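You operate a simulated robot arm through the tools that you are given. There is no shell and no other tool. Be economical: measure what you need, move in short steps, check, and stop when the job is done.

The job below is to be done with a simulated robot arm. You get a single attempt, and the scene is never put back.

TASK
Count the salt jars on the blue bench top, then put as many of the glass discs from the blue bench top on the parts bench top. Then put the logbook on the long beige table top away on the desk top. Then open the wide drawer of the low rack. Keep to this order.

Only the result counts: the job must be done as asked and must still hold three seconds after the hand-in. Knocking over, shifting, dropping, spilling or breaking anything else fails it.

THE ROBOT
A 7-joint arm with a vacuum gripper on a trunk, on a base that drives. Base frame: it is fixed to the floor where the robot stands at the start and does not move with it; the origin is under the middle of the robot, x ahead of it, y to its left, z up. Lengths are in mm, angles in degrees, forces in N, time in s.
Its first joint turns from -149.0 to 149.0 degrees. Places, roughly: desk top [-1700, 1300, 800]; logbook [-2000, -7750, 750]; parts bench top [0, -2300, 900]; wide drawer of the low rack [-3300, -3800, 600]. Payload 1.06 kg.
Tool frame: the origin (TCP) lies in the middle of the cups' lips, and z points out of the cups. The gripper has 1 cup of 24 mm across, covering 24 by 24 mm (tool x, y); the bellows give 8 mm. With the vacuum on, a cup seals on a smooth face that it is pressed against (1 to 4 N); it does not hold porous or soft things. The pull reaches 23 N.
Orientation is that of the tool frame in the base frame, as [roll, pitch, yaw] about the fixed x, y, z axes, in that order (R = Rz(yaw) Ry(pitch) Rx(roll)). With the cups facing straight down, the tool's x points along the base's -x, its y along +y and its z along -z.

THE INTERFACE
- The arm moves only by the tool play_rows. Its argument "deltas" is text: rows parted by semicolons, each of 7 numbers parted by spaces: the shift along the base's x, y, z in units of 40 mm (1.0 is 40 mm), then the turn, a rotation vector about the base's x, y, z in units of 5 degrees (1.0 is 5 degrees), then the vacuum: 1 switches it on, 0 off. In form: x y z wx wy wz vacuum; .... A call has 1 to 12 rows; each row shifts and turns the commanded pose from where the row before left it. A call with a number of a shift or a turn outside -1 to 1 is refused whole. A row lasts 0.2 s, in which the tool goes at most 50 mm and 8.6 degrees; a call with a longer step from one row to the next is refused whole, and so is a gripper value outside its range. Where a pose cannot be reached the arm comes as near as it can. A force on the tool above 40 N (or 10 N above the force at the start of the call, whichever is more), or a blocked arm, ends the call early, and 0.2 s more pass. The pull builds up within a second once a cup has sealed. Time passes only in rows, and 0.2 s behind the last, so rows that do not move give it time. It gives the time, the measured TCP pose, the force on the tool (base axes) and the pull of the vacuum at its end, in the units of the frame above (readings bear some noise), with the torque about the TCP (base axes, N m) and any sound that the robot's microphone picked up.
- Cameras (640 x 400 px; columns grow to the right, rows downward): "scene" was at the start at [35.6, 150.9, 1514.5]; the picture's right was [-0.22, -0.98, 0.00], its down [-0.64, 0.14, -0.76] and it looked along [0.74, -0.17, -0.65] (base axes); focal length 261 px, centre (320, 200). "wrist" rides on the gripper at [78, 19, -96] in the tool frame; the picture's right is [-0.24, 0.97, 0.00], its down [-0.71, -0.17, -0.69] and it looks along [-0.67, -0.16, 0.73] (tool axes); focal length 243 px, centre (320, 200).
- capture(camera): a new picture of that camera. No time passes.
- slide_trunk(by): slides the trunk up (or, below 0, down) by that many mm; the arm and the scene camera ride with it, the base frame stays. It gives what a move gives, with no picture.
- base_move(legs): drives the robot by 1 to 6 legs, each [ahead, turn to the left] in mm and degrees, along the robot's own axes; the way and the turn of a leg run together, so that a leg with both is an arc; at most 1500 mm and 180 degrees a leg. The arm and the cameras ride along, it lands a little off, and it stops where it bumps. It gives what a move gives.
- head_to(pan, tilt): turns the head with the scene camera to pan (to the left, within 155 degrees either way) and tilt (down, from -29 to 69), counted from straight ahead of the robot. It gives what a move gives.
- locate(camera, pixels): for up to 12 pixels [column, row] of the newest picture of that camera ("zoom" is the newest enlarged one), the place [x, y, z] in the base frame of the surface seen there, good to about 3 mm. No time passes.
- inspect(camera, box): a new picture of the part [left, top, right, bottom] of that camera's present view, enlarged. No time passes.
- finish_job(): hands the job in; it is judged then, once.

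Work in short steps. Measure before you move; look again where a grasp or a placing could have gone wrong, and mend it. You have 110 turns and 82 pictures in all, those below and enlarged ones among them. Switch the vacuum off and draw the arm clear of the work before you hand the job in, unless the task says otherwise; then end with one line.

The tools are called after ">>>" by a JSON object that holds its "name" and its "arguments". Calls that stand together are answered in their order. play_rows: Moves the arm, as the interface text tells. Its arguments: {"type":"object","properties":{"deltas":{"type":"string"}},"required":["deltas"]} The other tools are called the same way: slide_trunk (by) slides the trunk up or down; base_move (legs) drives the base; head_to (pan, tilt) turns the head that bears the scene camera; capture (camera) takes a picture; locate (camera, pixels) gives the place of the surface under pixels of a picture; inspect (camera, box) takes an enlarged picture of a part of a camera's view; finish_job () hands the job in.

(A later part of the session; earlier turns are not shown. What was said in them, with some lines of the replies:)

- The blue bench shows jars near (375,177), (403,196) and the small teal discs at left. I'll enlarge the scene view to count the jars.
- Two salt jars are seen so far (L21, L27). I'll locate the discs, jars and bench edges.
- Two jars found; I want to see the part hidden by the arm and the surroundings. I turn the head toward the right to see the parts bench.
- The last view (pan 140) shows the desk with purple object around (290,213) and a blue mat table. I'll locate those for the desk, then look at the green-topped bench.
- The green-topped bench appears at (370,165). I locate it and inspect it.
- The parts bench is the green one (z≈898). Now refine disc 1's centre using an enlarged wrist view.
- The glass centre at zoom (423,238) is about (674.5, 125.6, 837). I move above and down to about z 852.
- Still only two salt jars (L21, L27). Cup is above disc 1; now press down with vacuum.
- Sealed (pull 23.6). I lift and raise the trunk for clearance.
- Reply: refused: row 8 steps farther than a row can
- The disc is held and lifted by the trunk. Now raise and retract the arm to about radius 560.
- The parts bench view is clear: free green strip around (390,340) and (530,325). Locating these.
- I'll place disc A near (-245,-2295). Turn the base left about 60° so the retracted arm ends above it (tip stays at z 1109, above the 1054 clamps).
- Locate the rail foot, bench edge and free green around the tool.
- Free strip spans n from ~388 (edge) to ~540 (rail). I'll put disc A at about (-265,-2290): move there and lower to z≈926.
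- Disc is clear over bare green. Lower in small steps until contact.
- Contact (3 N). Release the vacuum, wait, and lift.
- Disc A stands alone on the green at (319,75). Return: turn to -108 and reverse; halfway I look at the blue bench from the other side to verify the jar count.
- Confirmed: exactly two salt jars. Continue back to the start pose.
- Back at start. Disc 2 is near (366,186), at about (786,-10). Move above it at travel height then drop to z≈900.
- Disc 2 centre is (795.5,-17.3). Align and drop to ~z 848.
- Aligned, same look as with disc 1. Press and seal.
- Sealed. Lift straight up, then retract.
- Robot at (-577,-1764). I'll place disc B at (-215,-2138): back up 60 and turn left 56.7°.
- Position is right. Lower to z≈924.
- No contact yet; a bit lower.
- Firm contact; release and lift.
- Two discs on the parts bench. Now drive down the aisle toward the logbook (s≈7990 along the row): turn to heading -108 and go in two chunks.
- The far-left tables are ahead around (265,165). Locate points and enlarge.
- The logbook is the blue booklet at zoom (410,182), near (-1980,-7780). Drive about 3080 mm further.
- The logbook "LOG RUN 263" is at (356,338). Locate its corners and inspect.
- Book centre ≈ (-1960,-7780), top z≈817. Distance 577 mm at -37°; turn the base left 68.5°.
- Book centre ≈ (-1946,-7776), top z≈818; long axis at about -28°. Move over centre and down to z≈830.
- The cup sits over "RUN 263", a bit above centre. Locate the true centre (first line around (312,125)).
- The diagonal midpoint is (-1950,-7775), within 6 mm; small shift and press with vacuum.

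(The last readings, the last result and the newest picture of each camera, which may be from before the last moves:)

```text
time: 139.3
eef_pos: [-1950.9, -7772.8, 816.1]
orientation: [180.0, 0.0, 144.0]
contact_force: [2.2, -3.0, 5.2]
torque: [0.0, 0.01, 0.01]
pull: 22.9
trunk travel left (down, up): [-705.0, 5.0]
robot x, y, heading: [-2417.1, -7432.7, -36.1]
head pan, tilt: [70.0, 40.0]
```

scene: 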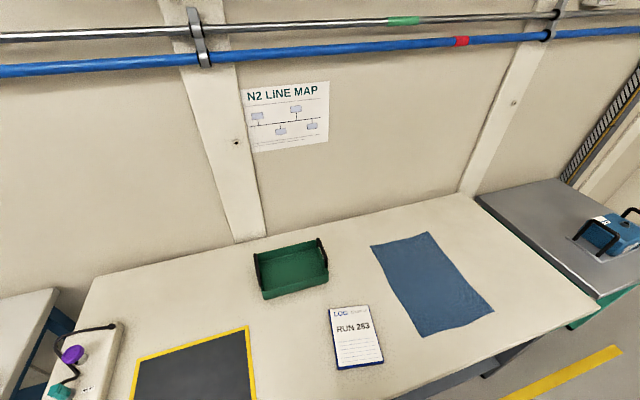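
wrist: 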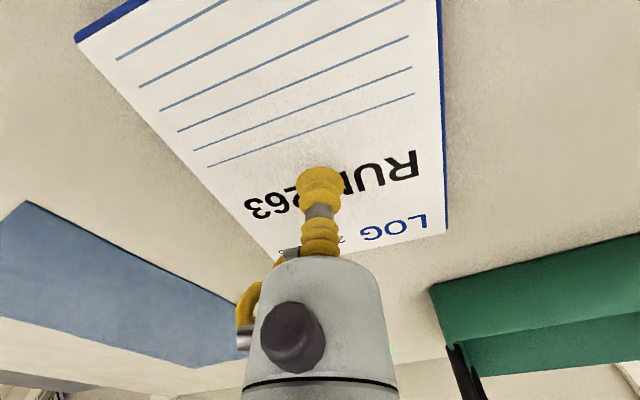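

Sealed. Lift the book.

>>> {"name": "play_rows", "arguments": {"deltas": "0 0 0.3 0 0 0 1;0 0 0.6 0 0 0 1;0 0 1 0 0 0 1;0 0 1 0 0 0 1;0 0 1 0 0 0 1;0 0 1 0 0 0 1;0 0 1 0 0 0 1;0 0 1 0 0 0 1;-0.5 0.36 0.3 0 0 0 1;0 0 0 0 0 0 1"}}

>>> {"name": "capture", "arguments": {"camera": "wrist"}}

```text
time: 141.5
eef_pos: [-1970.5, -7760.0, 1105.8]
orientation: [-179.9, 0.0, 144.1]
contact_force: [-0.6, 0.0, -3.3]
torque: [0.01, 0.0, 0.0]
pull: 22.8
trunk travel left (down, up): [-705.0, 5.0]
robot x, y, heading: [-2416.8, -7427.1, -35.9]
head pan, tilt: [70.0, 40.0]
```

```text
49 pictures are left
```

wrist: 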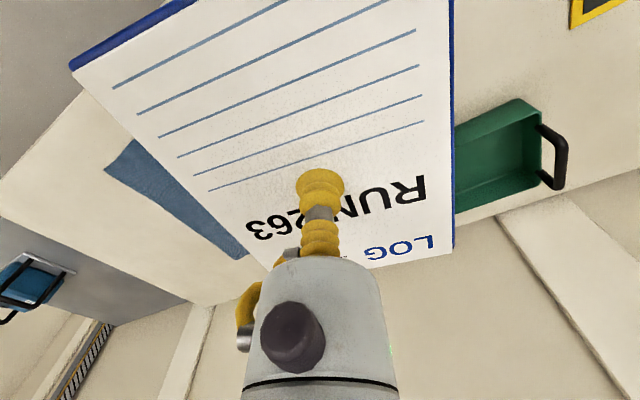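

Book is held level (3.3 N). Turn left to heading 72° and drive back up the aisle, in stages.

>>> {"name": "base_move", "arguments": {"legs": [[0, 108], [1500, 0], [1300, 0]]}}

```text
time: 159.4
eef_pos: [-1469.4, -4253.8, 1106.3]
orientation: [179.9, 0.0, -106.2]
contact_force: [0.5, 0.1, -2.0]
torque: [0.02, 0.02, -0.01]
pull: 22.9
trunk travel left (down, up): [-705.0, 5.0]
robot x, y, heading: [-1632.5, -4787.0, 73.8]
head pan, tilt: [70.0, 40.0]
```

n=-73, s≈5057. The low rack should be at about +75° from here; take a quick look while passing.

>>> {"name": "head_to", "arguments": {"pan": 75, "tilt": 25}}

>>> {"name": "capture", "arguments": {"camera": "scene"}}

```text
time: 160.2
eef_pos: [-1469.6, -4253.7, 1106.1]
orientation: [-179.9, -0.1, -106.2]
contact_force: [-0.2, -0.4, -2.7]
torque: [-0.03, -0.01, 0.0]
pull: 22.5
trunk travel left (down, up): [-705.0, 5.0]
robot x, y, heading: [-1629.7, -4784.4, 73.7]
head pan, tilt: [75.0, 25.0]
```

```text
48 pictures are left
```

scene: 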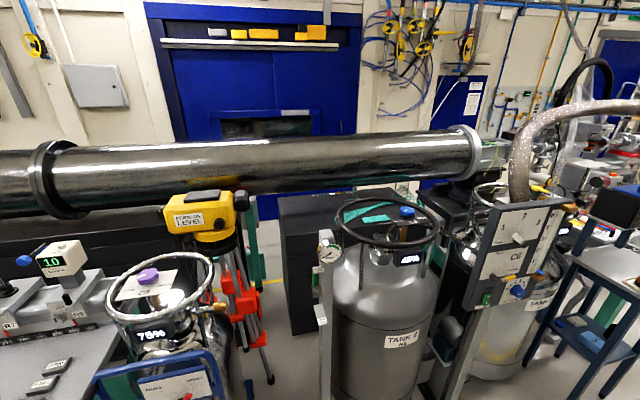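

A dark cabinet stands behind at (300,260). Locate it and neighbours.

>>> {"name": "locate", "arguments": {"camera": "scene", "pixels": [[302, 215], [302, 290], [285, 300], [320, 200], [120, 240], [390, 330], [490, 200], [600, 255], [260, 350], [280, 240]]}}

>>> {"name": "inspect", "arguments": {"camera": "scene", "box": [220, 170, 380, 350]}}

```text
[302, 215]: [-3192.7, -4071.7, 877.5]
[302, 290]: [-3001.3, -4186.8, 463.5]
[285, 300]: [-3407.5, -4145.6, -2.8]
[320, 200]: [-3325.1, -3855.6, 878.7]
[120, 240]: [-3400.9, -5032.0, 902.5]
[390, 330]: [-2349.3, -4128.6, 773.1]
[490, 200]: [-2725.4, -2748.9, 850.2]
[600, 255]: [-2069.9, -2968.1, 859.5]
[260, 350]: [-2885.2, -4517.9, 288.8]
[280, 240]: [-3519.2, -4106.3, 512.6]
```

```text
2.22 times, centred on (300, 260) of scene
```

zoom: 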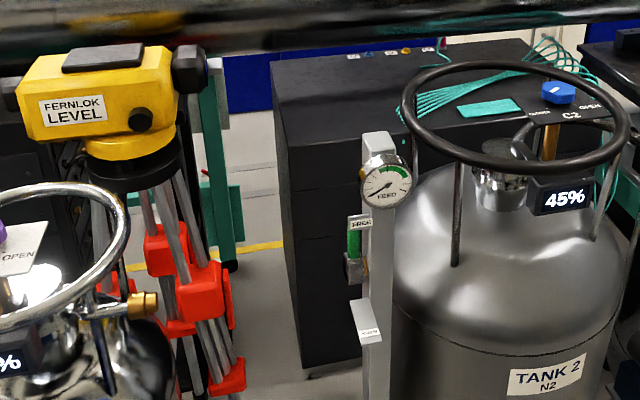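

The low rack is the black one beyond the pipe, facing probably the far aisle. Continue with the book up the near aisle.

>>> {"name": "base_move", "arguments": {"legs": [[0, -2.3], [1500, 0], [1500, 0]]}}

```text
time: 174.9
eef_pos: [-521.3, -1449.4, 1106.7]
orientation: [-180.0, -0.1, -107.2]
contact_force: [-0.5, -0.3, -2.9]
torque: [-0.02, 0.0, 0.02]
pull: 22.8
trunk travel left (down, up): [-705.0, 5.0]
robot x, y, heading: [-687.0, -1979.0, 72.8]
head pan, tilt: [75.0, 25.0]
```

n=-42, s≈2094. Drive to the corner waypoint (-103,-124), then look before moving along the end aisle.

>>> {"name": "base_move", "arguments": {"legs": [[0, -0.3], [1000, 0], [945, 0], [0, 86]]}}

>>> {"name": "head_to", "arguments": {"pan": 0, "tilt": 25}}

>>> {"name": "capture", "arguments": {"camera": "scene"}}

```text
time: 188.7
eef_pos: [-601.0, 119.3, 1104.7]
orientation: [180.0, 0.1, -22.0]
contact_force: [-0.7, -0.1, -2.3]
torque: [-0.01, -0.03, 0.0]
pull: 22.7
trunk travel left (down, up): [-705.0, 5.0]
robot x, y, heading: [-86.5, -94.3, 158.0]
head pan, tilt: [75.0, 25.0]
```

```text
time: 190.2
eef_pos: [-600.1, 119.8, 1106.4]
orientation: [-180.0, 0.1, -22.0]
contact_force: [-0.5, -0.6, -3.6]
torque: [0.0, 0.0, 0.0]
pull: 22.1
trunk travel left (down, up): [-705.0, 5.0]
robot x, y, heading: [-87.5, -94.5, 158.2]
head pan, tilt: [0.0, 25.0]
```

```text
46 pictures are left
```

scene: 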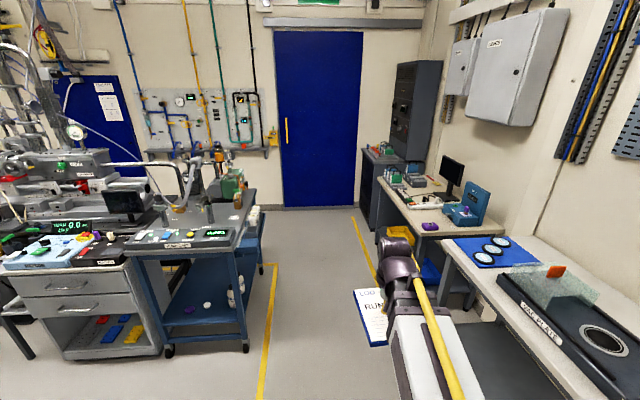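

Aisle is clear ahead. Drive toward the desk front.

>>> {"name": "base_move", "arguments": {"legs": [[1450, 0]]}}

>>> {"name": "head_to", "arguments": {"pan": -60, "tilt": 40}}

>>> {"name": "capture", "arguments": {"camera": "scene"}}

```text
time: 197.3
eef_pos: [-1914.4, 675.6, 1105.5]
orientation: [-179.9, 0.0, -23.0]
contact_force: [0.3, 0.0, -1.8]
torque: [-0.02, -0.04, -0.01]
pull: 22.9
trunk travel left (down, up): [-705.0, 5.0]
robot x, y, heading: [-1404.9, 454.8, 156.6]
head pan, tilt: [0.0, 25.0]
```

```text
time: 198.6
eef_pos: [-1915.7, 676.9, 1106.0]
orientation: [180.0, -0.1, -23.1]
contact_force: [0.8, -0.1, -2.9]
torque: [-0.03, 0.0, 0.01]
pull: 22.8
trunk travel left (down, up): [-705.0, 5.0]
robot x, y, heading: [-1402.1, 453.8, 156.8]
head pan, tilt: [-60.0, 40.0]
```

```text
45 pictures are left
```

scene: 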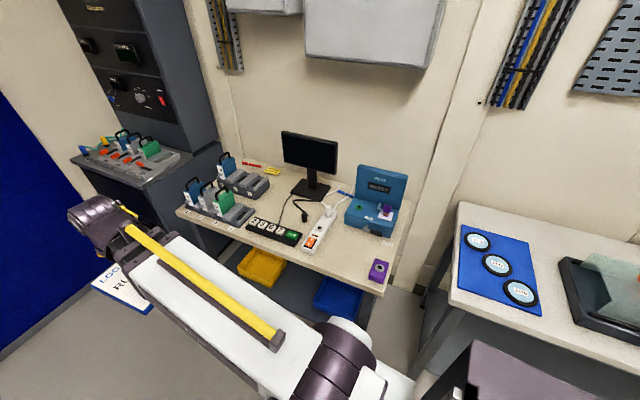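

>>> {"name": "inspect", "arguments": {"camera": "scene", "box": [170, 130, 300, 240]}}

>>> {"name": "inspect", "arguments": {"camera": "scene", "box": [270, 150, 420, 300]}}

>>> {"name": "locate", "arguments": {"camera": "scene", "pixels": [[350, 262], [350, 245], [280, 180], [382, 292], [178, 212], [260, 195], [340, 212], [240, 240], [290, 252], [300, 265], [345, 275], [265, 210]]}}

```text
3.64 times, centred on (235, 185) of scene
```

zoom: 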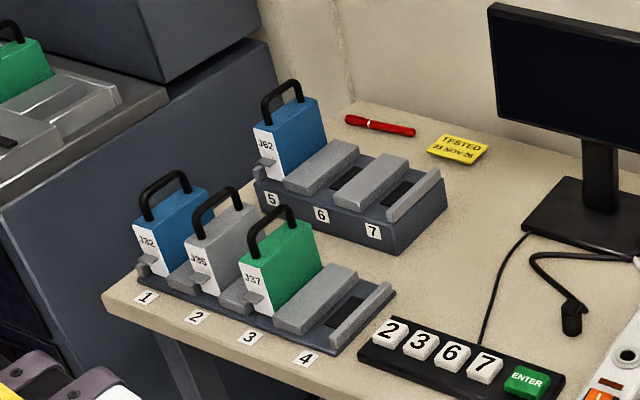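

```text
2.67 times, centred on (345, 225) of scene
```

zoom: 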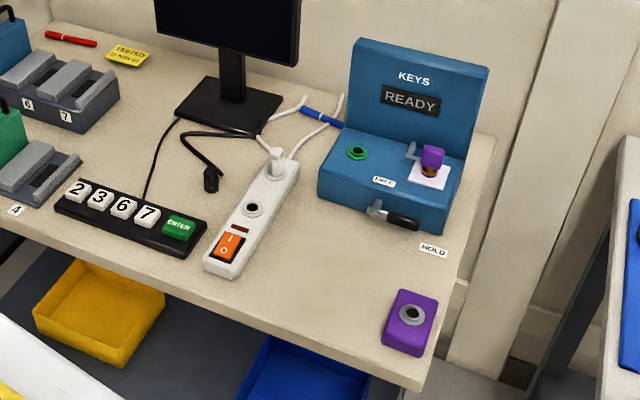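

```text
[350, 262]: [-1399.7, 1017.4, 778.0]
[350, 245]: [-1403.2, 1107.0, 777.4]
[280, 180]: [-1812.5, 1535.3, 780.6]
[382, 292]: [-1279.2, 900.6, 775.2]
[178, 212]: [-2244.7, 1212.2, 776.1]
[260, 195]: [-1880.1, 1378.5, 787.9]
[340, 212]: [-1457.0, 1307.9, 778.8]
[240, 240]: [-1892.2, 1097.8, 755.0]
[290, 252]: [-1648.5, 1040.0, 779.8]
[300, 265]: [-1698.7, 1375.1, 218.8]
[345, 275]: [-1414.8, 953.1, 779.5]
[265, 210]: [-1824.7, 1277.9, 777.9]
```

No dedicated slot; the free desk area lies between the power strip, KEYS box and purple box. Measure its bounds with the zoom.

>>> {"name": "locate", "arguments": {"camera": "zoom", "pixels": [[206, 268], [238, 279], [385, 347], [397, 290], [318, 202], [380, 215], [415, 228], [420, 247], [300, 335], [410, 386], [320, 270], [300, 250]]}}

```text
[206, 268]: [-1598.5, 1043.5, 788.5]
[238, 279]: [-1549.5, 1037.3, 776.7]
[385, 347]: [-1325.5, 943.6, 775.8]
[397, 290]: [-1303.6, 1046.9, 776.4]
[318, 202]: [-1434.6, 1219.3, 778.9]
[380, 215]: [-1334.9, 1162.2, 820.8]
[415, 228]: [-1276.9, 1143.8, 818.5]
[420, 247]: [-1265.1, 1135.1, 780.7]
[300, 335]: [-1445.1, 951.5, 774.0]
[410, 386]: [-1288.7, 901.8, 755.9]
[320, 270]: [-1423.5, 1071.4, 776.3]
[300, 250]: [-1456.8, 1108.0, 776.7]
```

Free rectangle is about 225 × 220 mm; book target centre C=(-1422,1059). Drive 200 ahead then turn right 84° to face it.

>>> {"name": "base_move", "arguments": {"legs": [[200, 0], [0, -84]]}}

>>> {"name": "head_to", "arguments": {"pan": -10, "tilt": 50}}

>>> {"name": "capture", "arguments": {"camera": "scene"}}

>>> {"name": "capture", "arguments": {"camera": "wrist"}}

```text
time: 203.8
eef_pos: [-1407.7, 1058.5, 1106.6]
orientation: [-180.0, 0.0, -108.2]
contact_force: [-0.1, -0.8, -2.7]
torque: [0.01, 0.02, 0.0]
pull: 22.9
trunk travel left (down, up): [-705.0, 5.0]
robot x, y, heading: [-1587.9, 530.7, 71.7]
head pan, tilt: [-60.0, 40.0]
```

```text
time: 205.0
eef_pos: [-1407.6, 1057.6, 1107.2]
orientation: [-179.9, -0.1, -108.3]
contact_force: [-0.3, -0.4, -3.0]
torque: [0.02, 0.0, -0.04]
pull: 23.5
trunk travel left (down, up): [-705.0, 5.0]
robot x, y, heading: [-1586.7, 529.7, 71.6]
head pan, tilt: [-10.0, 50.0]
```

```text
42 pictures are left
```

scene: 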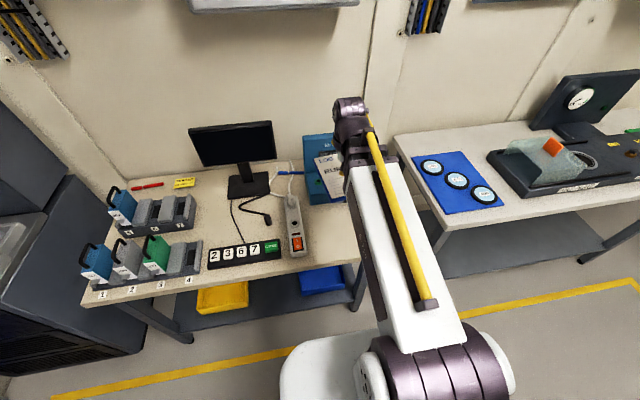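

```text
41 pictures are left
```

wrist: 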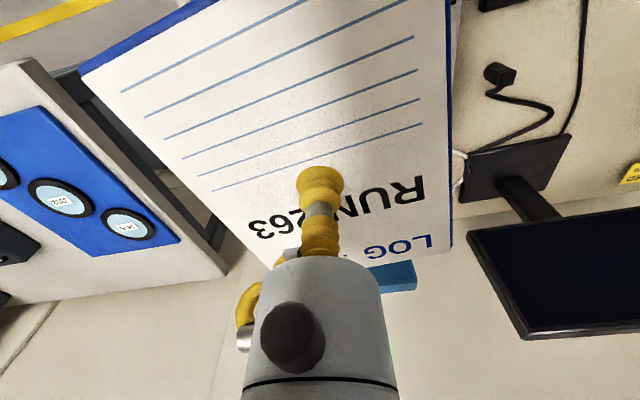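

Locate the held book's corners to get its orientation relative to the tool.

>>> {"name": "locate", "arguments": {"camera": "wrist", "pixels": [[85, 80], [451, 244], [453, 20], [268, 262], [318, 160], [200, 15]]}}

```text
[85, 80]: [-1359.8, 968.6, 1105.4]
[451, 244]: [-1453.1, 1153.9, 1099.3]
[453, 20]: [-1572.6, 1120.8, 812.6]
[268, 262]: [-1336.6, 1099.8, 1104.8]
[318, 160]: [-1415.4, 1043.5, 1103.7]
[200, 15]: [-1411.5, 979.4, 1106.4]
```

Book long axis ≈80°, wanted 72°; rotate -8°, shift -14 mm in x, and lower to z≈812.

>>> {"name": "play_rows", "arguments": {"deltas": "-0.35 0.02 0 0 0 -0.8 1;0 0 0 0 0 -0.8 1;0 0 -1 0 0 0 1;0 0 -1 0 0 0 1;0 0 -1 0 0 0 1;0 0 -1 0 0 0 1;0 0 -1 0 0 0 1;0 0 -1 0 0 0 1;0 0 -0.6 0 0 0 1;0 0 0 0 0 0 1"}}

>>> {"name": "capture", "arguments": {"camera": "wrist"}}

>>> {"name": "capture", "arguments": {"camera": "scene"}}

```text
time: 207.2
eef_pos: [-1423.4, 1058.4, 841.2]
orientation: [180.0, 0.1, -116.2]
contact_force: [0.6, 0.4, -2.5]
torque: [-0.01, -0.01, 0.01]
pull: 23.0
trunk travel left (down, up): [-705.0, 5.0]
robot x, y, heading: [-1583.0, 533.6, 71.5]
head pan, tilt: [-10.0, 50.0]
```

```text
40 pictures are left
```

wrist: 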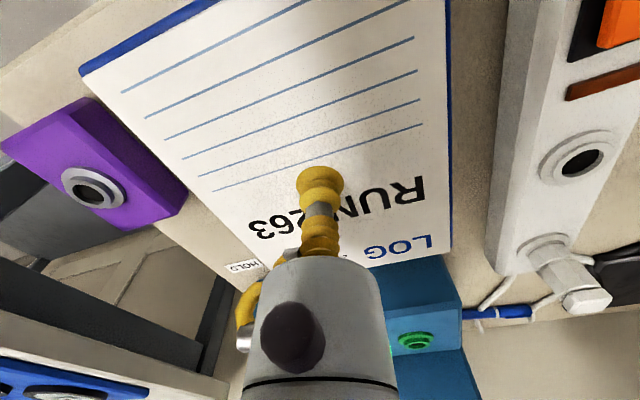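

```text
39 pictures are left
```

scene: 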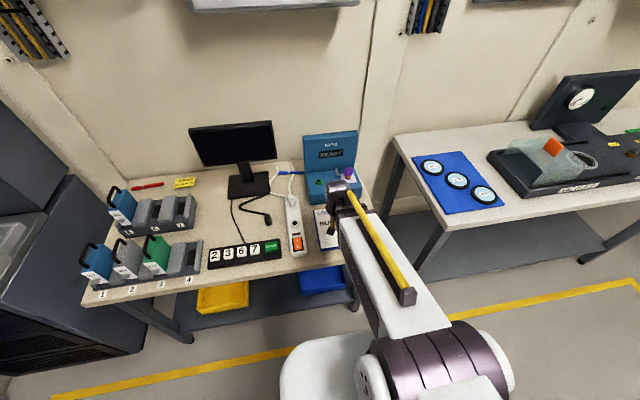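

Book is above the desk by ~40 mm. Check corners against nearby items.

>>> {"name": "locate", "arguments": {"camera": "wrist", "pixels": [[85, 80], [449, 245], [268, 262], [185, 195], [85, 100], [500, 270], [430, 275], [245, 267]]}}

>>> {"name": "inspect", "arguments": {"camera": "scene", "box": [280, 120, 380, 280]}}

```text
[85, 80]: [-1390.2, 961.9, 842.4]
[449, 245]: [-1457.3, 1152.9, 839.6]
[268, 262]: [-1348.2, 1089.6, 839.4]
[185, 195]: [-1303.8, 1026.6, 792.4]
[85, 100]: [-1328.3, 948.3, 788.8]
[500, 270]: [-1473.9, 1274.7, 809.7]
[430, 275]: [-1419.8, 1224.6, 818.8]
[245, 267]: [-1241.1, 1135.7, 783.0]
```

```text
2.50 times, centred on (330, 200) of scene
```

zoom: 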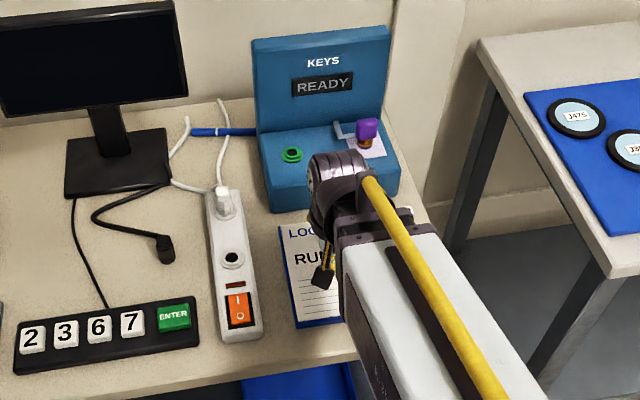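

Book footprint is clear on all sides. Lower to just above, then feel for contact.

>>> {"name": "play_rows", "arguments": {"deltas": "0 0 -0.5 0 0 0 1;0 0 -0.4 0 0 0 1;0 0 -0.1 0 0 0 1;0 0 0 0 0 0 1"}}

```text
time: 208.2
eef_pos: [-1423.0, 1058.0, 801.6]
orientation: [180.0, 0.0, -116.3]
contact_force: [-0.9, -0.2, -2.3]
torque: [-0.05, 0.0, 0.0]
pull: 23.0
trunk travel left (down, up): [-705.0, 5.0]
robot x, y, heading: [-1584.9, 528.5, 71.9]
head pan, tilt: [-10.0, 50.0]
```

>>> {"name": "play_rows", "arguments": {"deltas": "0 0 -0.06 0 0 0 1;0 0 -0.04 0 0 0 1;0 0 0 0 0 0 1"}}

```text
time: 209.0
eef_pos: [-1420.9, 1057.9, 799.8]
orientation: [180.0, 0.0, -116.3]
contact_force: [-0.2, 3.3, 14.7]
torque: [-0.03, 0.01, -0.04]
pull: 23.0
trunk travel left (down, up): [-705.0, 5.0]
robot x, y, heading: [-1587.1, 531.6, 72.0]
head pan, tilt: [-10.0, 50.0]
```

Contact. Release, wait, lift and look.

>>> {"name": "play_rows", "arguments": {"deltas": "0 0 0.04 0 0 0 0;0 0 0 0 0 0 0;0 0 0 0 0 0 0;0 0 0 0 0 0 0;0 0 0 0 0 0 0;0 0 0.3 0 0 0 0;0 0 0.8 0 0 0 0;0 0 1 0 0 0 0;0 0 1 0 0 0 0;0 0 1 0 0 0 0;0 0 1 0 0 0 0;0 0 1 0 0 0 0"}}

>>> {"name": "capture", "arguments": {"camera": "wrist"}}

```text
time: 211.6
eef_pos: [-1417.9, 1057.7, 1043.3]
orientation: [179.9, 0.0, -116.3]
contact_force: [0.3, -0.7, 0.6]
torque: [-0.01, 0.0, 0.03]
pull: 0.0
trunk travel left (down, up): [-705.0, 5.0]
robot x, y, heading: [-1585.0, 528.9, 71.9]
head pan, tilt: [-10.0, 50.0]
```

```text
37 pictures are left
```

wrist: 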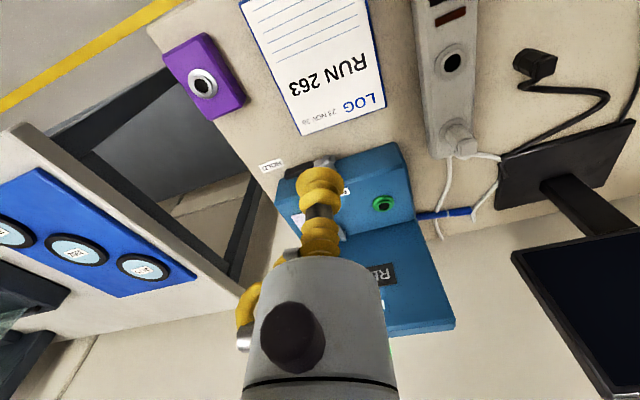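

Logbook rests on the desk. Raise, turn to heading 162° and look left down the far side for the low rack.

>>> {"name": "play_rows", "arguments": {"deltas": "0 0 0.8 0 0 0.8 0;0 0 0.8 0 0 0.8 0;0 0 0 0 0 0 0"}}

>>> {"name": "base_move", "arguments": {"legs": [[0, 90]]}}

>>> {"name": "head_to", "arguments": {"pan": 45, "tilt": 20}}

>>> {"name": "capture", "arguments": {"camera": "scene"}}

```text
time: 212.4
eef_pos: [-1420.9, 1057.9, 1107.0]
orientation: [180.0, 0.1, -108.2]
contact_force: [-0.8, 0.5, -1.0]
torque: [0.02, -0.04, 0.0]
pull: 0.1
trunk travel left (down, up): [-705.0, 5.0]
robot x, y, heading: [-1583.7, 532.4, 71.7]
head pan, tilt: [-10.0, 50.0]
```

```text
time: 216.7
eef_pos: [-2116.7, 687.1, 1106.4]
orientation: [-180.0, 0.1, -17.2]
contact_force: [-0.4, -1.4, 0.6]
torque: [0.0, 0.0, 0.04]
pull: 0.1
trunk travel left (down, up): [-705.0, 5.0]
robot x, y, heading: [-1585.5, 530.4, 162.8]
head pan, tilt: [-10.0, 50.0]
```

```text
time: 217.9
eef_pos: [-2116.0, 686.2, 1107.9]
orientation: [-180.0, 0.0, -17.2]
contact_force: [0.3, 0.2, -0.3]
torque: [-0.02, -0.02, 0.02]
pull: 0.3
trunk travel left (down, up): [-705.0, 5.0]
robot x, y, heading: [-1583.3, 533.1, 162.8]
head pan, tilt: [45.0, 20.0]
```

```text
36 pictures are left
```

scene: 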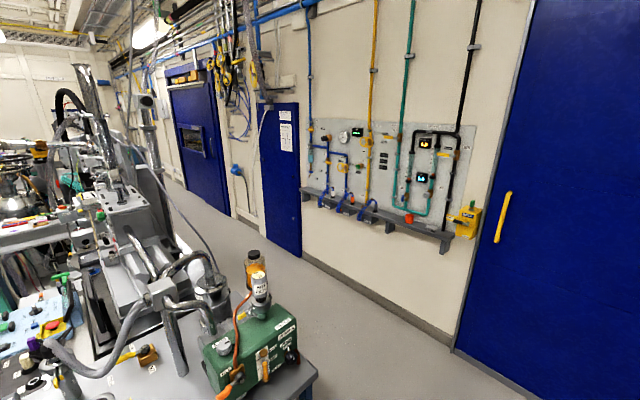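

A far aisle is visible along the blue-door wall. Measure its width.

>>> {"name": "locate", "arguments": {"camera": "scene", "pixels": [[300, 260], [450, 345], [240, 230], [220, 245], [400, 340], [312, 375], [185, 185], [205, 225], [340, 355], [160, 190], [140, 160]]}}

```text
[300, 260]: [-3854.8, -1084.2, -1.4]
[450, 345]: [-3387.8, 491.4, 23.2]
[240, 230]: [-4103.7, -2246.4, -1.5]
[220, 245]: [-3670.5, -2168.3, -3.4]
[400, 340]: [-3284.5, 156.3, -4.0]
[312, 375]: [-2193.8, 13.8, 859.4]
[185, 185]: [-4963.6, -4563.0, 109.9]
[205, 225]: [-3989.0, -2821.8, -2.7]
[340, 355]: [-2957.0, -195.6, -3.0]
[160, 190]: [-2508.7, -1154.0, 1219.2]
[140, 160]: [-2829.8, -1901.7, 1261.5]
```

Far aisle spans about n=-2150 to -3330. Drive 830 ahead, turn left to face down the aisle and look.

>>> {"name": "base_move", "arguments": {"legs": [[860, 0], [0, 91]]}}

>>> {"name": "head_to", "arguments": {"pan": 10, "tilt": 25}}

>>> {"name": "capture", "arguments": {"camera": "scene"}}

```text
time: 226.3
eef_pos: [-2555.7, 247.5, 1107.9]
orientation: [179.9, 0.0, 74.2]
contact_force: [0.5, 0.1, 0.4]
torque: [0.01, 0.03, 0.0]
pull: 0.2
trunk travel left (down, up): [-705.0, 5.0]
robot x, y, heading: [-2416.4, 779.6, -105.8]
head pan, tilt: [45.0, 20.0]
```

```text
time: 227.3
eef_pos: [-2555.1, 247.2, 1107.1]
orientation: [-180.0, 0.0, 74.1]
contact_force: [0.0, 0.5, -0.1]
torque: [0.01, 0.01, 0.04]
pull: 0.1
trunk travel left (down, up): [-705.0, 5.0]
robot x, y, heading: [-2413.4, 779.7, -106.0]
head pan, tilt: [10.0, 25.0]
```

```text
35 pictures are left
```

scene: 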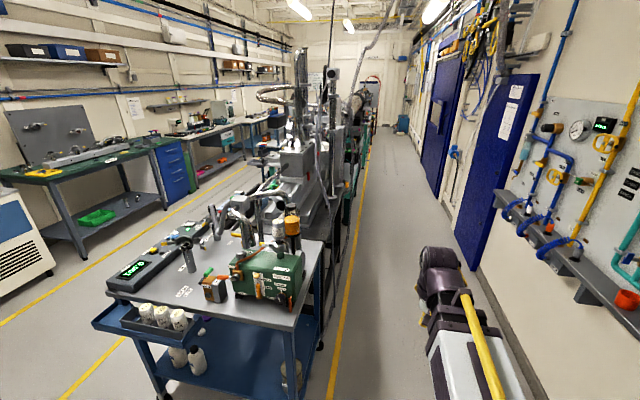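

Aisle is clear. Drive 3600 mm down with a slight right heading toward n≈-2720.

>>> {"name": "base_move", "arguments": {"legs": [[0, -4.9], [1500, 0], [1500, 0], [400, 0]]}}

>>> {"name": "head_to", "arguments": {"pan": 50, "tilt": 35}}

>>> {"name": "capture", "arguments": {"camera": "scene"}}

```text
time: 244.4
eef_pos: [-3774.5, -2928.4, 1108.4]
orientation: [-179.9, -0.1, 70.0]
contact_force: [0.0, -0.2, 0.4]
torque: [0.0, 0.0, 0.03]
pull: 0.0
trunk travel left (down, up): [-705.0, 5.0]
robot x, y, heading: [-3593.1, -2405.4, -110.2]
head pan, tilt: [10.0, 25.0]
```

```text
time: 245.4
eef_pos: [-3774.6, -2928.7, 1107.1]
orientation: [179.9, -0.1, 70.0]
contact_force: [0.7, 0.1, -0.4]
torque: [-0.01, -0.02, -0.02]
pull: 0.0
trunk travel left (down, up): [-705.0, 5.0]
robot x, y, heading: [-3595.3, -2408.3, -109.9]
head pan, tilt: [50.0, 35.0]
```

```text
34 pictures are left
```

scene: 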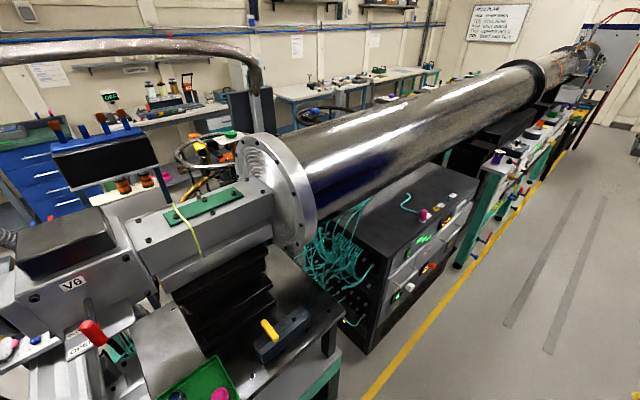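

Low rack with green displays at (400,270), facing the far aisle. Inspect and locate.

>>> {"name": "inspect", "arguments": {"camera": "scene", "box": [340, 190, 500, 350]}}

>>> {"name": "locate", "arguments": {"camera": "scene", "pixels": [[410, 232], [450, 190], [375, 340], [385, 265], [470, 205], [470, 180], [365, 260]]}}

```text
2.50 times, centred on (420, 270) of scene
```

zoom: 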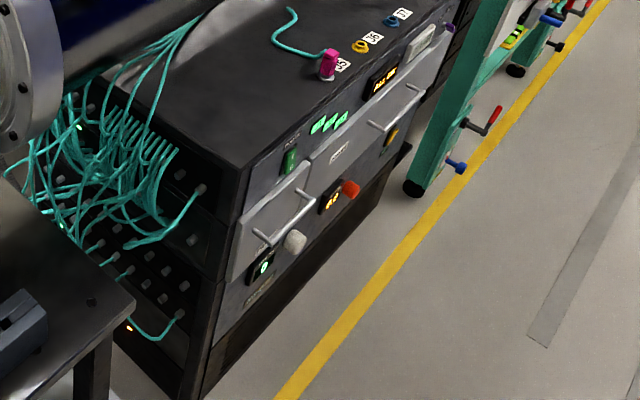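

```text
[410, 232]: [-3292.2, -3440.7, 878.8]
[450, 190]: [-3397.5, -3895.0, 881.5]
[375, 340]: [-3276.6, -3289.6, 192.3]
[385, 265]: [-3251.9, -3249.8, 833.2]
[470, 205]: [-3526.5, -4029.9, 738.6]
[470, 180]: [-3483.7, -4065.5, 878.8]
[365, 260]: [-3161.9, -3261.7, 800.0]
```

Rack front plane is at n≈-2095, s 4096–4922. Drive on to s≈4600 and look at the front.

>>> {"name": "base_move", "arguments": {"legs": [[0, 0.5], [1200, 0]]}}

>>> {"name": "head_to", "arguments": {"pan": 90, "tilt": 45}}

>>> {"name": "capture", "arguments": {"camera": "scene"}}

```text
time: 251.8
eef_pos: [-4163.6, -4046.3, 1107.2]
orientation: [180.0, -0.1, 70.8]
contact_force: [0.2, 0.1, -0.3]
torque: [0.02, 0.03, 0.0]
pull: 0.0
trunk travel left (down, up): [-705.0, 5.0]
robot x, y, heading: [-3988.4, -3525.5, -109.5]
head pan, tilt: [50.0, 35.0]
```

```text
time: 252.8
eef_pos: [-4163.6, -4045.9, 1107.5]
orientation: [-180.0, 0.0, 70.7]
contact_force: [0.8, 0.0, 0.5]
torque: [0.02, 0.02, 0.01]
pull: 0.0
trunk travel left (down, up): [-705.0, 5.0]
robot x, y, heading: [-3988.6, -3525.8, -109.3]
head pan, tilt: [90.0, 45.0]
```

```text
32 pictures are left
```

scene: 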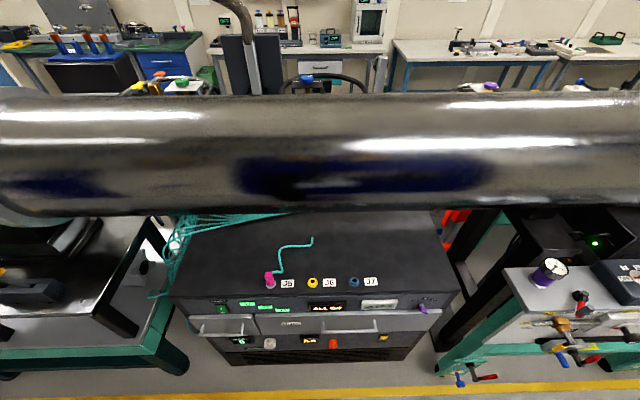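

Inspect the rack front.

>>> {"name": "inspect", "arguments": {"camera": "scene", "box": [170, 260, 450, 380]}}

>>> {"name": "locate", "arguments": {"camera": "zoom", "pixels": [[210, 130], [280, 138], [450, 125], [560, 125], [340, 160], [470, 150], [100, 150], [210, 165], [400, 135], [590, 112], [330, 200], [240, 200]]}}

```text
2.29 times, centred on (310, 320) of scene
```

zoom: 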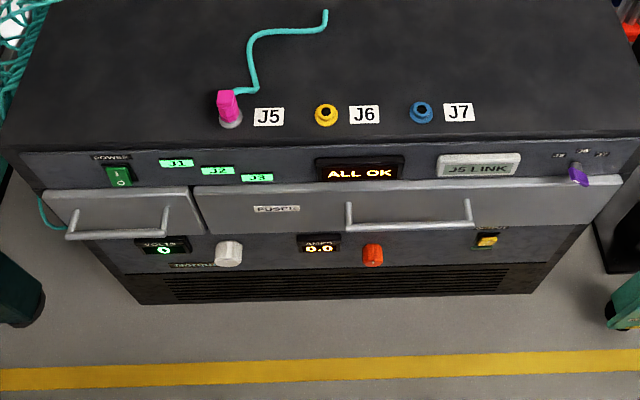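

```text
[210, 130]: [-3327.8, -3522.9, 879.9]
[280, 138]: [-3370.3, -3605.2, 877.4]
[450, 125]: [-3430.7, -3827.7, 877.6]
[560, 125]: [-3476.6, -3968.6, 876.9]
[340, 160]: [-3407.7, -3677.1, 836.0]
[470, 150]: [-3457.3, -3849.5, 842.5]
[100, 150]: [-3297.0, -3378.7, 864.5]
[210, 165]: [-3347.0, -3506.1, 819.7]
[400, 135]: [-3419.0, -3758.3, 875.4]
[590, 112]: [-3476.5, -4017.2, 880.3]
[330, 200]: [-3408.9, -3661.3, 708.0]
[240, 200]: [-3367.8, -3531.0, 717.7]
```

The wide drawer is the one labelled FUSES with a bar handle; free smooth face left of the handle near (-3409,-3661,708). I'll back up along the aisle so the arm can pull along the drawer axis from an offset stance.

>>> {"name": "base_move", "arguments": {"legs": [[0, 8], [-500, 0], [0, 46]]}}

>>> {"name": "slide_trunk", "arguments": {"by": -350}}

>>> {"name": "head_to", "arguments": {"pan": 10, "tilt": 30}}

>>> {"name": "capture", "arguments": {"camera": "scene"}}

>>> {"name": "capture", "arguments": {"camera": "wrist"}}

```text
time: 258.5
eef_pos: [-3561.3, -3473.3, 1106.5]
orientation: [-180.0, 0.0, 126.1]
contact_force: [-0.2, 0.2, 0.1]
torque: [0.01, 0.01, 0.01]
pull: 0.0
trunk travel left (down, up): [-705.0, 5.0]
robot x, y, heading: [-3893.3, -3032.6, -54.1]
head pan, tilt: [90.0, 45.0]
```

```text
time: 261.9
eef_pos: [-3560.4, -3471.5, 756.3]
orientation: [180.0, 0.0, 126.1]
contact_force: [0.0, 0.1, -0.7]
torque: [0.02, -0.01, 0.0]
pull: 0.1
trunk travel left (down, up): [-355.0, 355.0]
robot x, y, heading: [-3896.4, -3028.4, -54.0]
head pan, tilt: [90.0, 45.0]
```

```text
time: 263.5
eef_pos: [-3559.8, -3472.9, 758.2]
orientation: [-180.0, 0.0, 126.0]
contact_force: [-0.7, 0.0, -0.1]
torque: [-0.05, 0.01, -0.01]
pull: 0.0
trunk travel left (down, up): [-355.0, 355.0]
robot x, y, heading: [-3891.2, -3032.2, -54.1]
head pan, tilt: [10.0, 30.0]
```

```text
30 pictures are left
```

scene: 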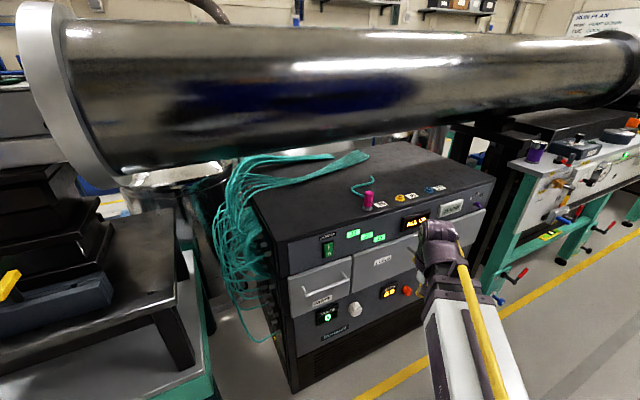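

```text
29 pictures are left
```

wrist: 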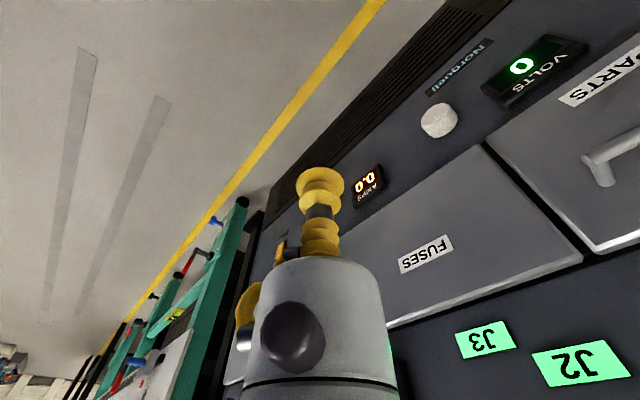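

Locate drawer face points in the wrist view and zoom the scene.

>>> {"name": "locate", "arguments": {"camera": "wrist", "pixels": [[490, 155], [575, 255], [405, 215], [470, 215], [425, 253], [385, 180], [400, 310], [370, 230]]}}

>>> {"name": "inspect", "arguments": {"camera": "scene", "box": [280, 180, 500, 320]}}

```text
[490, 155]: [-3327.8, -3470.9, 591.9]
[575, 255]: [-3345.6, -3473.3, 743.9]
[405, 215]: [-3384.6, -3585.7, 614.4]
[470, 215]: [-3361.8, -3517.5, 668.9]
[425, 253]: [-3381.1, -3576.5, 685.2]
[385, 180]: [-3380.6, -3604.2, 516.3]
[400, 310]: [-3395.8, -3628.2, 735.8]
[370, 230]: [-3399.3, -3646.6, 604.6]
```

```text
2.86 times, centred on (390, 250) of scene
```

zoom: 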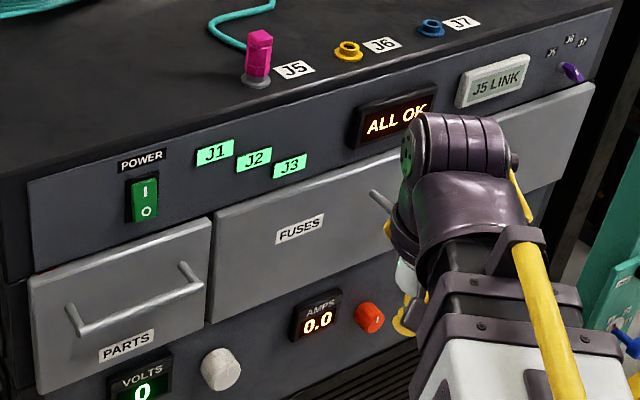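

Wide drawer face: plane n≈-2109, z 592–744, left edge s≈4337. I'll contact at about (-3401,-3642,640). First yaw the tool +36° while shifting to a standoff.

>>> {"name": "play_rows", "arguments": {"deltas": "0.14 -0.41 0 0 0 0.9 0;0.14 -0.41 0 0 0 0.9 0;0.14 -0.41 0 0 0 0.9 0;0.14 -0.41 0 0 0 0.9 0;0.14 -0.41 0 0 0 0.9 0;0.14 -0.41 0 0 0 0.9 0;0.14 -0.41 0 0 0 0.9 0;0.14 -0.41 0 0 0 0.9 0;0 0 0 0 0 0 0"}}

>>> {"name": "capture", "arguments": {"camera": "scene"}}

```text
time: 265.5
eef_pos: [-3516.7, -3603.7, 757.1]
orientation: [179.9, 0.1, 162.1]
contact_force: [0.8, -0.8, 0.1]
torque: [-0.03, 0.02, 0.01]
pull: 0.1
trunk travel left (down, up): [-355.0, 355.0]
robot x, y, heading: [-3893.3, -3032.7, -53.7]
head pan, tilt: [10.0, 30.0]
```

```text
27 pictures are left
```

scene: 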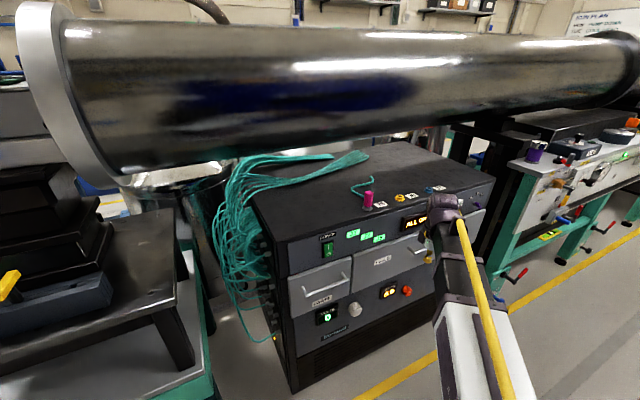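

Now pitch the tool up from down to horizontal (towards the face) in steps.

>>> {"name": "play_rows", "arguments": {"deltas": "0 0 -0.16 -0.309 -0.951 0 0;0 0 -0.16 -0.309 -0.951 0 0;0 0 -0.16 -0.309 -0.951 0 0;0 0 -0.16 -0.309 -0.951 0 0;0 0 -0.16 -0.309 -0.951 0 0;0 0 -0.16 -0.309 -0.951 0 0;0 0 -0.16 -0.309 -0.951 0 0;0 0 -0.16 -0.309 -0.951 0 0;0 0 -0.16 -0.309 -0.951 0 0;0 0 0 0 0 0 0"}}

```text
time: 267.7
eef_pos: [-3515.4, -3603.7, 699.3]
orientation: [-180.0, 45.0, 162.1]
contact_force: [-0.8, 0.3, 0.4]
torque: [-0.02, 0.0, -0.02]
pull: 0.1
trunk travel left (down, up): [-355.0, 355.0]
robot x, y, heading: [-3892.7, -3030.3, -54.0]
head pan, tilt: [10.0, 30.0]
```

Orientation advances correctly (45°). Continue to horizontal.

>>> {"name": "play_rows", "arguments": {"deltas": "0 0 -0.16 -0.309 -0.951 0 0;0 0 -0.16 -0.309 -0.951 0 0;0 0 -0.16 -0.309 -0.951 0 0;0 0 -0.16 -0.309 -0.951 0 0;0 0 -0.16 -0.309 -0.951 0 0;0 0 -0.16 -0.309 -0.951 0 0;0 0 -0.16 -0.309 -0.951 0 0;0 0 -0.16 -0.309 -0.951 0 0;0 0 -0.16 -0.309 -0.951 0 0;0 0 0 0 0 0 0"}}

>>> {"name": "capture", "arguments": {"camera": "wrist"}}

>>> {"name": "capture", "arguments": {"camera": "scene"}}

```text
time: 269.9
eef_pos: [-3515.3, -3603.6, 642.6]
orientation: [-157.9, 89.9, -176.0]
contact_force: [-0.1, 0.3, -0.3]
torque: [-0.01, 0.02, 0.0]
pull: 0.1
trunk travel left (down, up): [-355.0, 355.0]
robot x, y, heading: [-3889.7, -3032.4, -54.0]
head pan, tilt: [10.0, 30.0]
```

```text
26 pictures are left
```

wrist: 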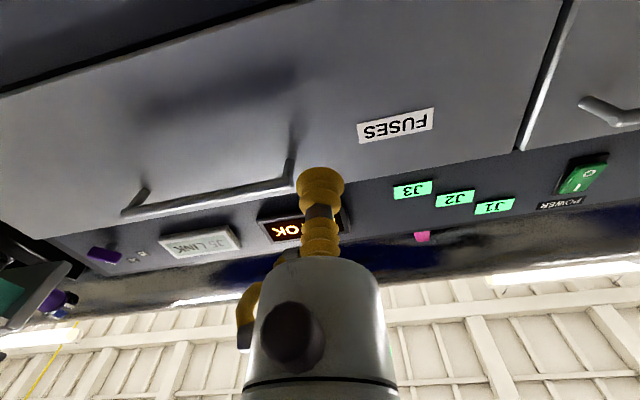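

```text
25 pictures are left
```

scene: 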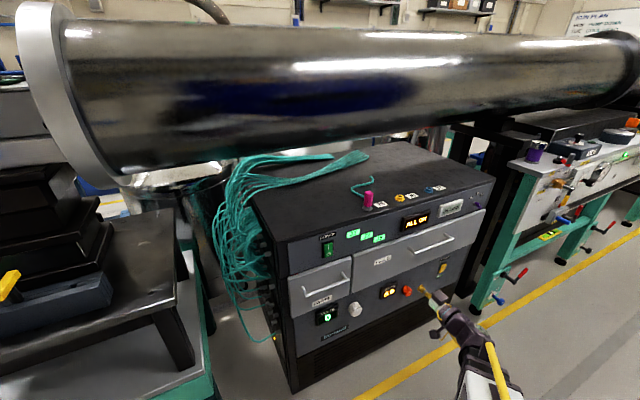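

Tool is horizontal. Locate face, handle and the area ahead of the cup.

>>> {"name": "locate", "arguments": {"camera": "wrist", "pixels": [[320, 150], [320, 110], [280, 120], [295, 135], [290, 185], [130, 212], [360, 100], [230, 110], [320, 60], [220, 160]]}}

>>> {"name": "locate", "arguments": {"camera": "scene", "pixels": [[381, 260], [400, 265], [440, 255], [408, 290], [430, 240], [470, 230]]}}

```text
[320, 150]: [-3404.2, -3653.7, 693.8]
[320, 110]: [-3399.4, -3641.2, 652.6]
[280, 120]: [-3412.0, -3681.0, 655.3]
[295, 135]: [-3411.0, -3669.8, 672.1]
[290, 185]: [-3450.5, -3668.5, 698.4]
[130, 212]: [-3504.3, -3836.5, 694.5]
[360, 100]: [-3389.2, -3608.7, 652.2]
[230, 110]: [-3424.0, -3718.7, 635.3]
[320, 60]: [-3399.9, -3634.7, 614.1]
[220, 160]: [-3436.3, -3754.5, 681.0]
```

```text
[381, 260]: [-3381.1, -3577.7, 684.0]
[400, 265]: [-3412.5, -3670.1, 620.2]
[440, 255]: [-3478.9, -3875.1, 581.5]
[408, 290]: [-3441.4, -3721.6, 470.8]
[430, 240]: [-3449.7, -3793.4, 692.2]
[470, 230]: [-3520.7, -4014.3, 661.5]
```

Cup is 124 mm from a bare spot of the face, 40 mm left of the handle end. Approach 108 mm.

>>> {"name": "play_rows", "arguments": {"deltas": "0.856 -0.278 -0.1 0 0 0 1;0.856 -0.278 0 0 0 0 1;0.856 -0.278 0 0 0 0 1;0 0 0 0 0 0 1"}}

>>> {"name": "capture", "arguments": {"camera": "wrist"}}

```text
time: 270.9
eef_pos: [-3414.0, -3638.3, 638.7]
orientation: [177.0, 89.9, 158.8]
contact_force: [0.0, 0.2, 0.3]
torque: [0.03, -0.02, -0.01]
pull: 0.0
trunk travel left (down, up): [-355.0, 355.0]
robot x, y, heading: [-3891.3, -3033.0, -53.9]
head pan, tilt: [10.0, 30.0]
```

```text
24 pictures are left
```

wrist: 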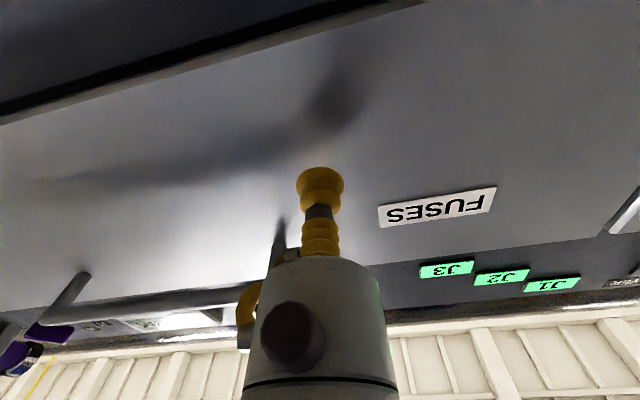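

About 15 mm left. Press on with vacuum.

>>> {"name": "play_rows", "arguments": {"deltas": "0.238 -0.077 0 0 0 0 1;0.143 -0.046 0 0 0 0 1;0.06 -0.02 0 0 0 0 1;0 0 0 0 0 0 1;0 0 0 0 0 0 1;0 0 0 0 0 0 1"}}

```text
time: 272.3
eef_pos: [-3394.9, -3644.1, 638.1]
orientation: [159.9, 90.0, 141.8]
contact_force: [-12.4, 1.5, -2.4]
torque: [-0.02, -0.05, 0.0]
pull: 22.5
trunk travel left (down, up): [-355.0, 355.0]
robot x, y, heading: [-3891.7, -3032.5, -54.0]
head pan, tilt: [10.0, 30.0]
```

Sealed (22.5 N). Pull slowly along -n.

>>> {"name": "play_rows", "arguments": {"deltas": "-0.238 0.077 0 0 0 0 1;-0.238 0.077 0 0 0 0 1;-0.238 0.077 0 0 0 0 1;-0.238 0.077 0 0 0 0 1;0 0 0 0 0 0 1"}}

```text
time: 273.5
eef_pos: [-3433.8, -3631.4, 638.8]
orientation: [171.9, 89.9, 153.7]
contact_force: [-3.7, -11.6, -3.3]
torque: [-0.05, -0.03, 0.15]
pull: 22.6
trunk travel left (down, up): [-355.0, 355.0]
robot x, y, heading: [-3890.6, -3034.3, -54.2]
head pan, tilt: [10.0, 30.0]
```

Held, but a side force of ~12 N along +s shows my pull axis is slightly off; correct direction toward +s and continue gently.

>>> {"name": "play_rows", "arguments": {"deltas": "-0.03 -0.05 0 0 0 0 1;-0.241 0.066 0 0 0 0 1;-0.241 0.066 0 0 0 0 1;0 0 0 0 0 0 1"}}

```text
time: 274.5
eef_pos: [-3454.3, -3627.8, 638.7]
orientation: [-160.1, 90.0, -177.9]
contact_force: [4.2, 9.9, -3.1]
torque: [0.0, -0.03, -0.12]
pull: 23.2
trunk travel left (down, up): [-355.0, 355.0]
robot x, y, heading: [-3890.7, -3031.7, -54.3]
head pan, tilt: [10.0, 30.0]
```

Slight overcorrection; the axis is ≈ (-0.961, 0.278). Shift back 1.5 mm and pull on.

>>> {"name": "play_rows", "arguments": {"deltas": "0.012 0.036 0 0 0 0 1;-0.336 0.097 0 0 0 0 1;-0.336 0.097 0 0 0 0 1;-0.336 0.097 0 0 0 0 1;-0.336 0.097 0 0 0 0 1;0 0 0 0 0 0 1"}}

```text
time: 275.9
eef_pos: [-3507.1, -3609.8, 639.4]
orientation: [177.7, 89.9, 159.8]
contact_force: [-0.4, 1.5, 4.8]
torque: [0.02, 0.03, -0.03]
pull: 22.9
trunk travel left (down, up): [-355.0, 355.0]
robot x, y, heading: [-3892.4, -3029.0, -53.9]
head pan, tilt: [10.0, 30.0]
```

Forces are low now. Continue pulling 100 mm.

>>> {"name": "play_rows", "arguments": {"deltas": "-0.336 0.097 0 0 0 0 1;-0.336 0.097 0 0 0 0 1;-0.336 0.097 0 0 0 0 1;-0.336 0.097 0 0 0 0 1;-0.336 0.097 0 0 0 0 1;-0.336 0.097 0 0 0 0 1;-0.336 0.097 0 0 0 0 1;0 0 0 0 0 0 1"}}

>>> {"name": "capture", "arguments": {"camera": "scene"}}

```text
time: 277.7
eef_pos: [-3600.9, -3582.0, 637.7]
orientation: [-172.0, 89.9, 170.1]
contact_force: [4.3, 11.8, -3.6]
torque: [0.05, -0.01, -0.21]
pull: 22.9
trunk travel left (down, up): [-355.0, 355.0]
robot x, y, heading: [-3891.8, -3030.4, -53.8]
head pan, tilt: [10.0, 30.0]
```

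```text
23 pictures are left
```

scene: 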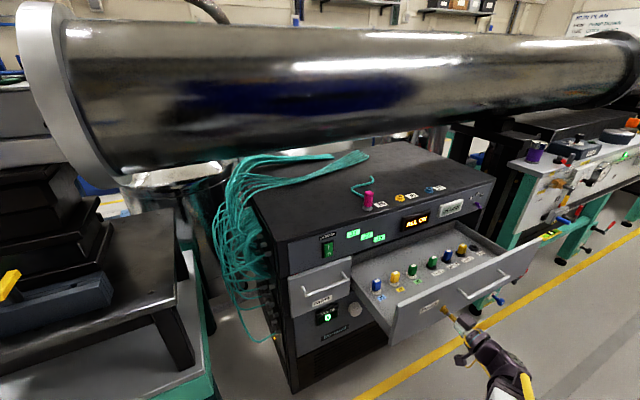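

Drawer is open about 215 mm. Re-centre (toward -s 1.7 mm) and pull further toward the end stop, carefully.

>>> {"name": "play_rows", "arguments": {"deltas": "0.013 0.04 0 0 0 0 1;-0.335 0.103 0 0 0 0 1;-0.335 0.103 0 0 0 0 1;-0.335 0.103 0 0 0 0 1;-0.335 0.103 0 0 0 0 1;0 0 0 0 0 0 1"}}

```text
time: 279.1
eef_pos: [-3653.5, -3567.0, 637.1]
orientation: [174.7, 89.8, 156.7]
contact_force: [0.5, 2.8, -11.8]
torque: [0.03, -0.08, -0.06]
pull: 23.0
trunk travel left (down, up): [-355.0, 355.0]
robot x, y, heading: [-3891.0, -3032.7, -54.1]
head pan, tilt: [10.0, 30.0]
```

Still sliding with a light load (~270 mm). A little more to find the stop.

>>> {"name": "play_rows", "arguments": {"deltas": "-0.287 0.088 0 0 0 0 1;-0.287 0.088 0 0 0 0 1;-0.287 0.088 0 0 0 0 1;0 0 0 0 0 0 1"}}

>>> {"name": "capture", "arguments": {"camera": "scene"}}

```text
time: 280.1
eef_pos: [-3688.0, -3564.9, 632.9]
orientation: [175.1, 89.9, 157.2]
contact_force: [-0.2, 0.0, 0.3]
torque: [-0.02, 0.05, 0.03]
pull: 0.0
out of reach, approached as far as the arm can: row 1, 2
trunk travel left (down, up): [-355.0, 355.0]
robot x, y, heading: [-3889.6, -3032.7, -53.9]
head pan, tilt: [10.0, 30.0]
```

```text
22 pictures are left
```

scene: 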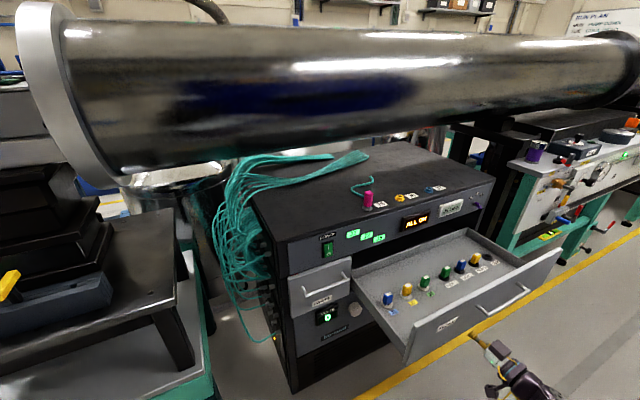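

The seal let go at the arm's limit; the drawer stands wide open. Measure how far.

>>> {"name": "inspect", "arguments": {"camera": "scene", "box": [320, 200, 580, 370]}}

>>> {"name": "locate", "arguments": {"camera": "scene", "pixels": [[425, 335], [446, 324], [380, 270], [355, 278], [440, 245]]}}

```text
2.35 times, centred on (450, 285) of scene
```

zoom: 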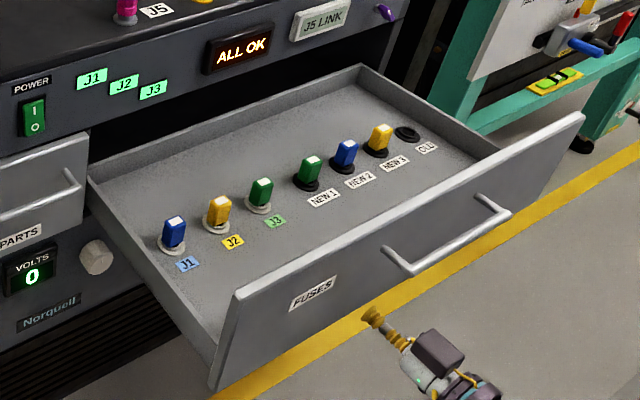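

```text
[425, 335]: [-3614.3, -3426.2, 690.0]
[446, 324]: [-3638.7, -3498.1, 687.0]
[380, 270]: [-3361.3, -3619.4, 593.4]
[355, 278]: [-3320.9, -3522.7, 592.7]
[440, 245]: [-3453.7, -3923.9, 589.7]
```

Drawer is out 270 mm with its rear wall at the panel: open. Vacuum off, then back the robot away from it.

>>> {"name": "play_rows", "arguments": {"deltas": "0 0 0 0 0 0 0;0 0 0 0 0 0 0"}}

>>> {"name": "base_move", "arguments": {"legs": [[-170, 0]]}}

>>> {"name": "capture", "arguments": {"camera": "scene"}}

```text
time: 280.7
eef_pos: [-3688.1, -3564.2, 634.4]
orientation: [-178.2, 89.8, 163.9]
contact_force: [0.7, -0.4, 0.1]
torque: [0.02, 0.01, -0.02]
pull: 0.0
trunk travel left (down, up): [-355.0, 355.0]
robot x, y, heading: [-3892.0, -3029.8, -53.9]
head pan, tilt: [10.0, 30.0]
```

```text
time: 282.1
eef_pos: [-3790.2, -3425.0, 633.7]
orientation: [179.2, 89.8, 161.3]
contact_force: [0.2, -0.6, -0.2]
torque: [-0.01, -0.01, 0.01]
pull: 0.1
trunk travel left (down, up): [-355.0, 355.0]
robot x, y, heading: [-3992.0, -2894.2, -54.3]
head pan, tilt: [10.0, 30.0]
```

```text
20 pictures are left
```

scene: 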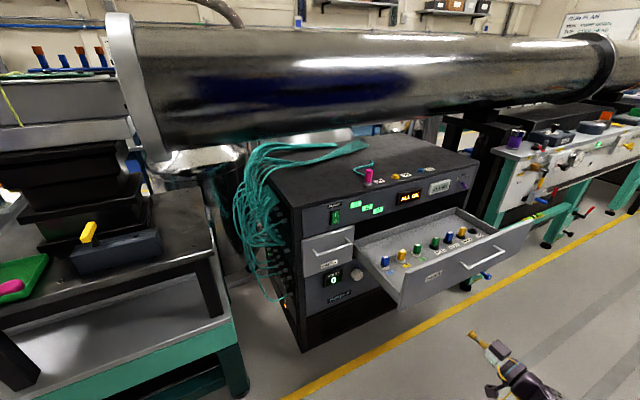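

The drawer stands open, the arm is clear and the vacuum is off. I'm handing the job in.

>>> {"name": "finish_job", "arguments": {}}

```text
The job is handed in.
```

The job is handed in: I counted two salt jars and put two glass discs on the parts bench, then put the logbook on the desk. The wide drawer of the low rack is open about 270 mm; the cup let go there, so I did not confirm its end stop.
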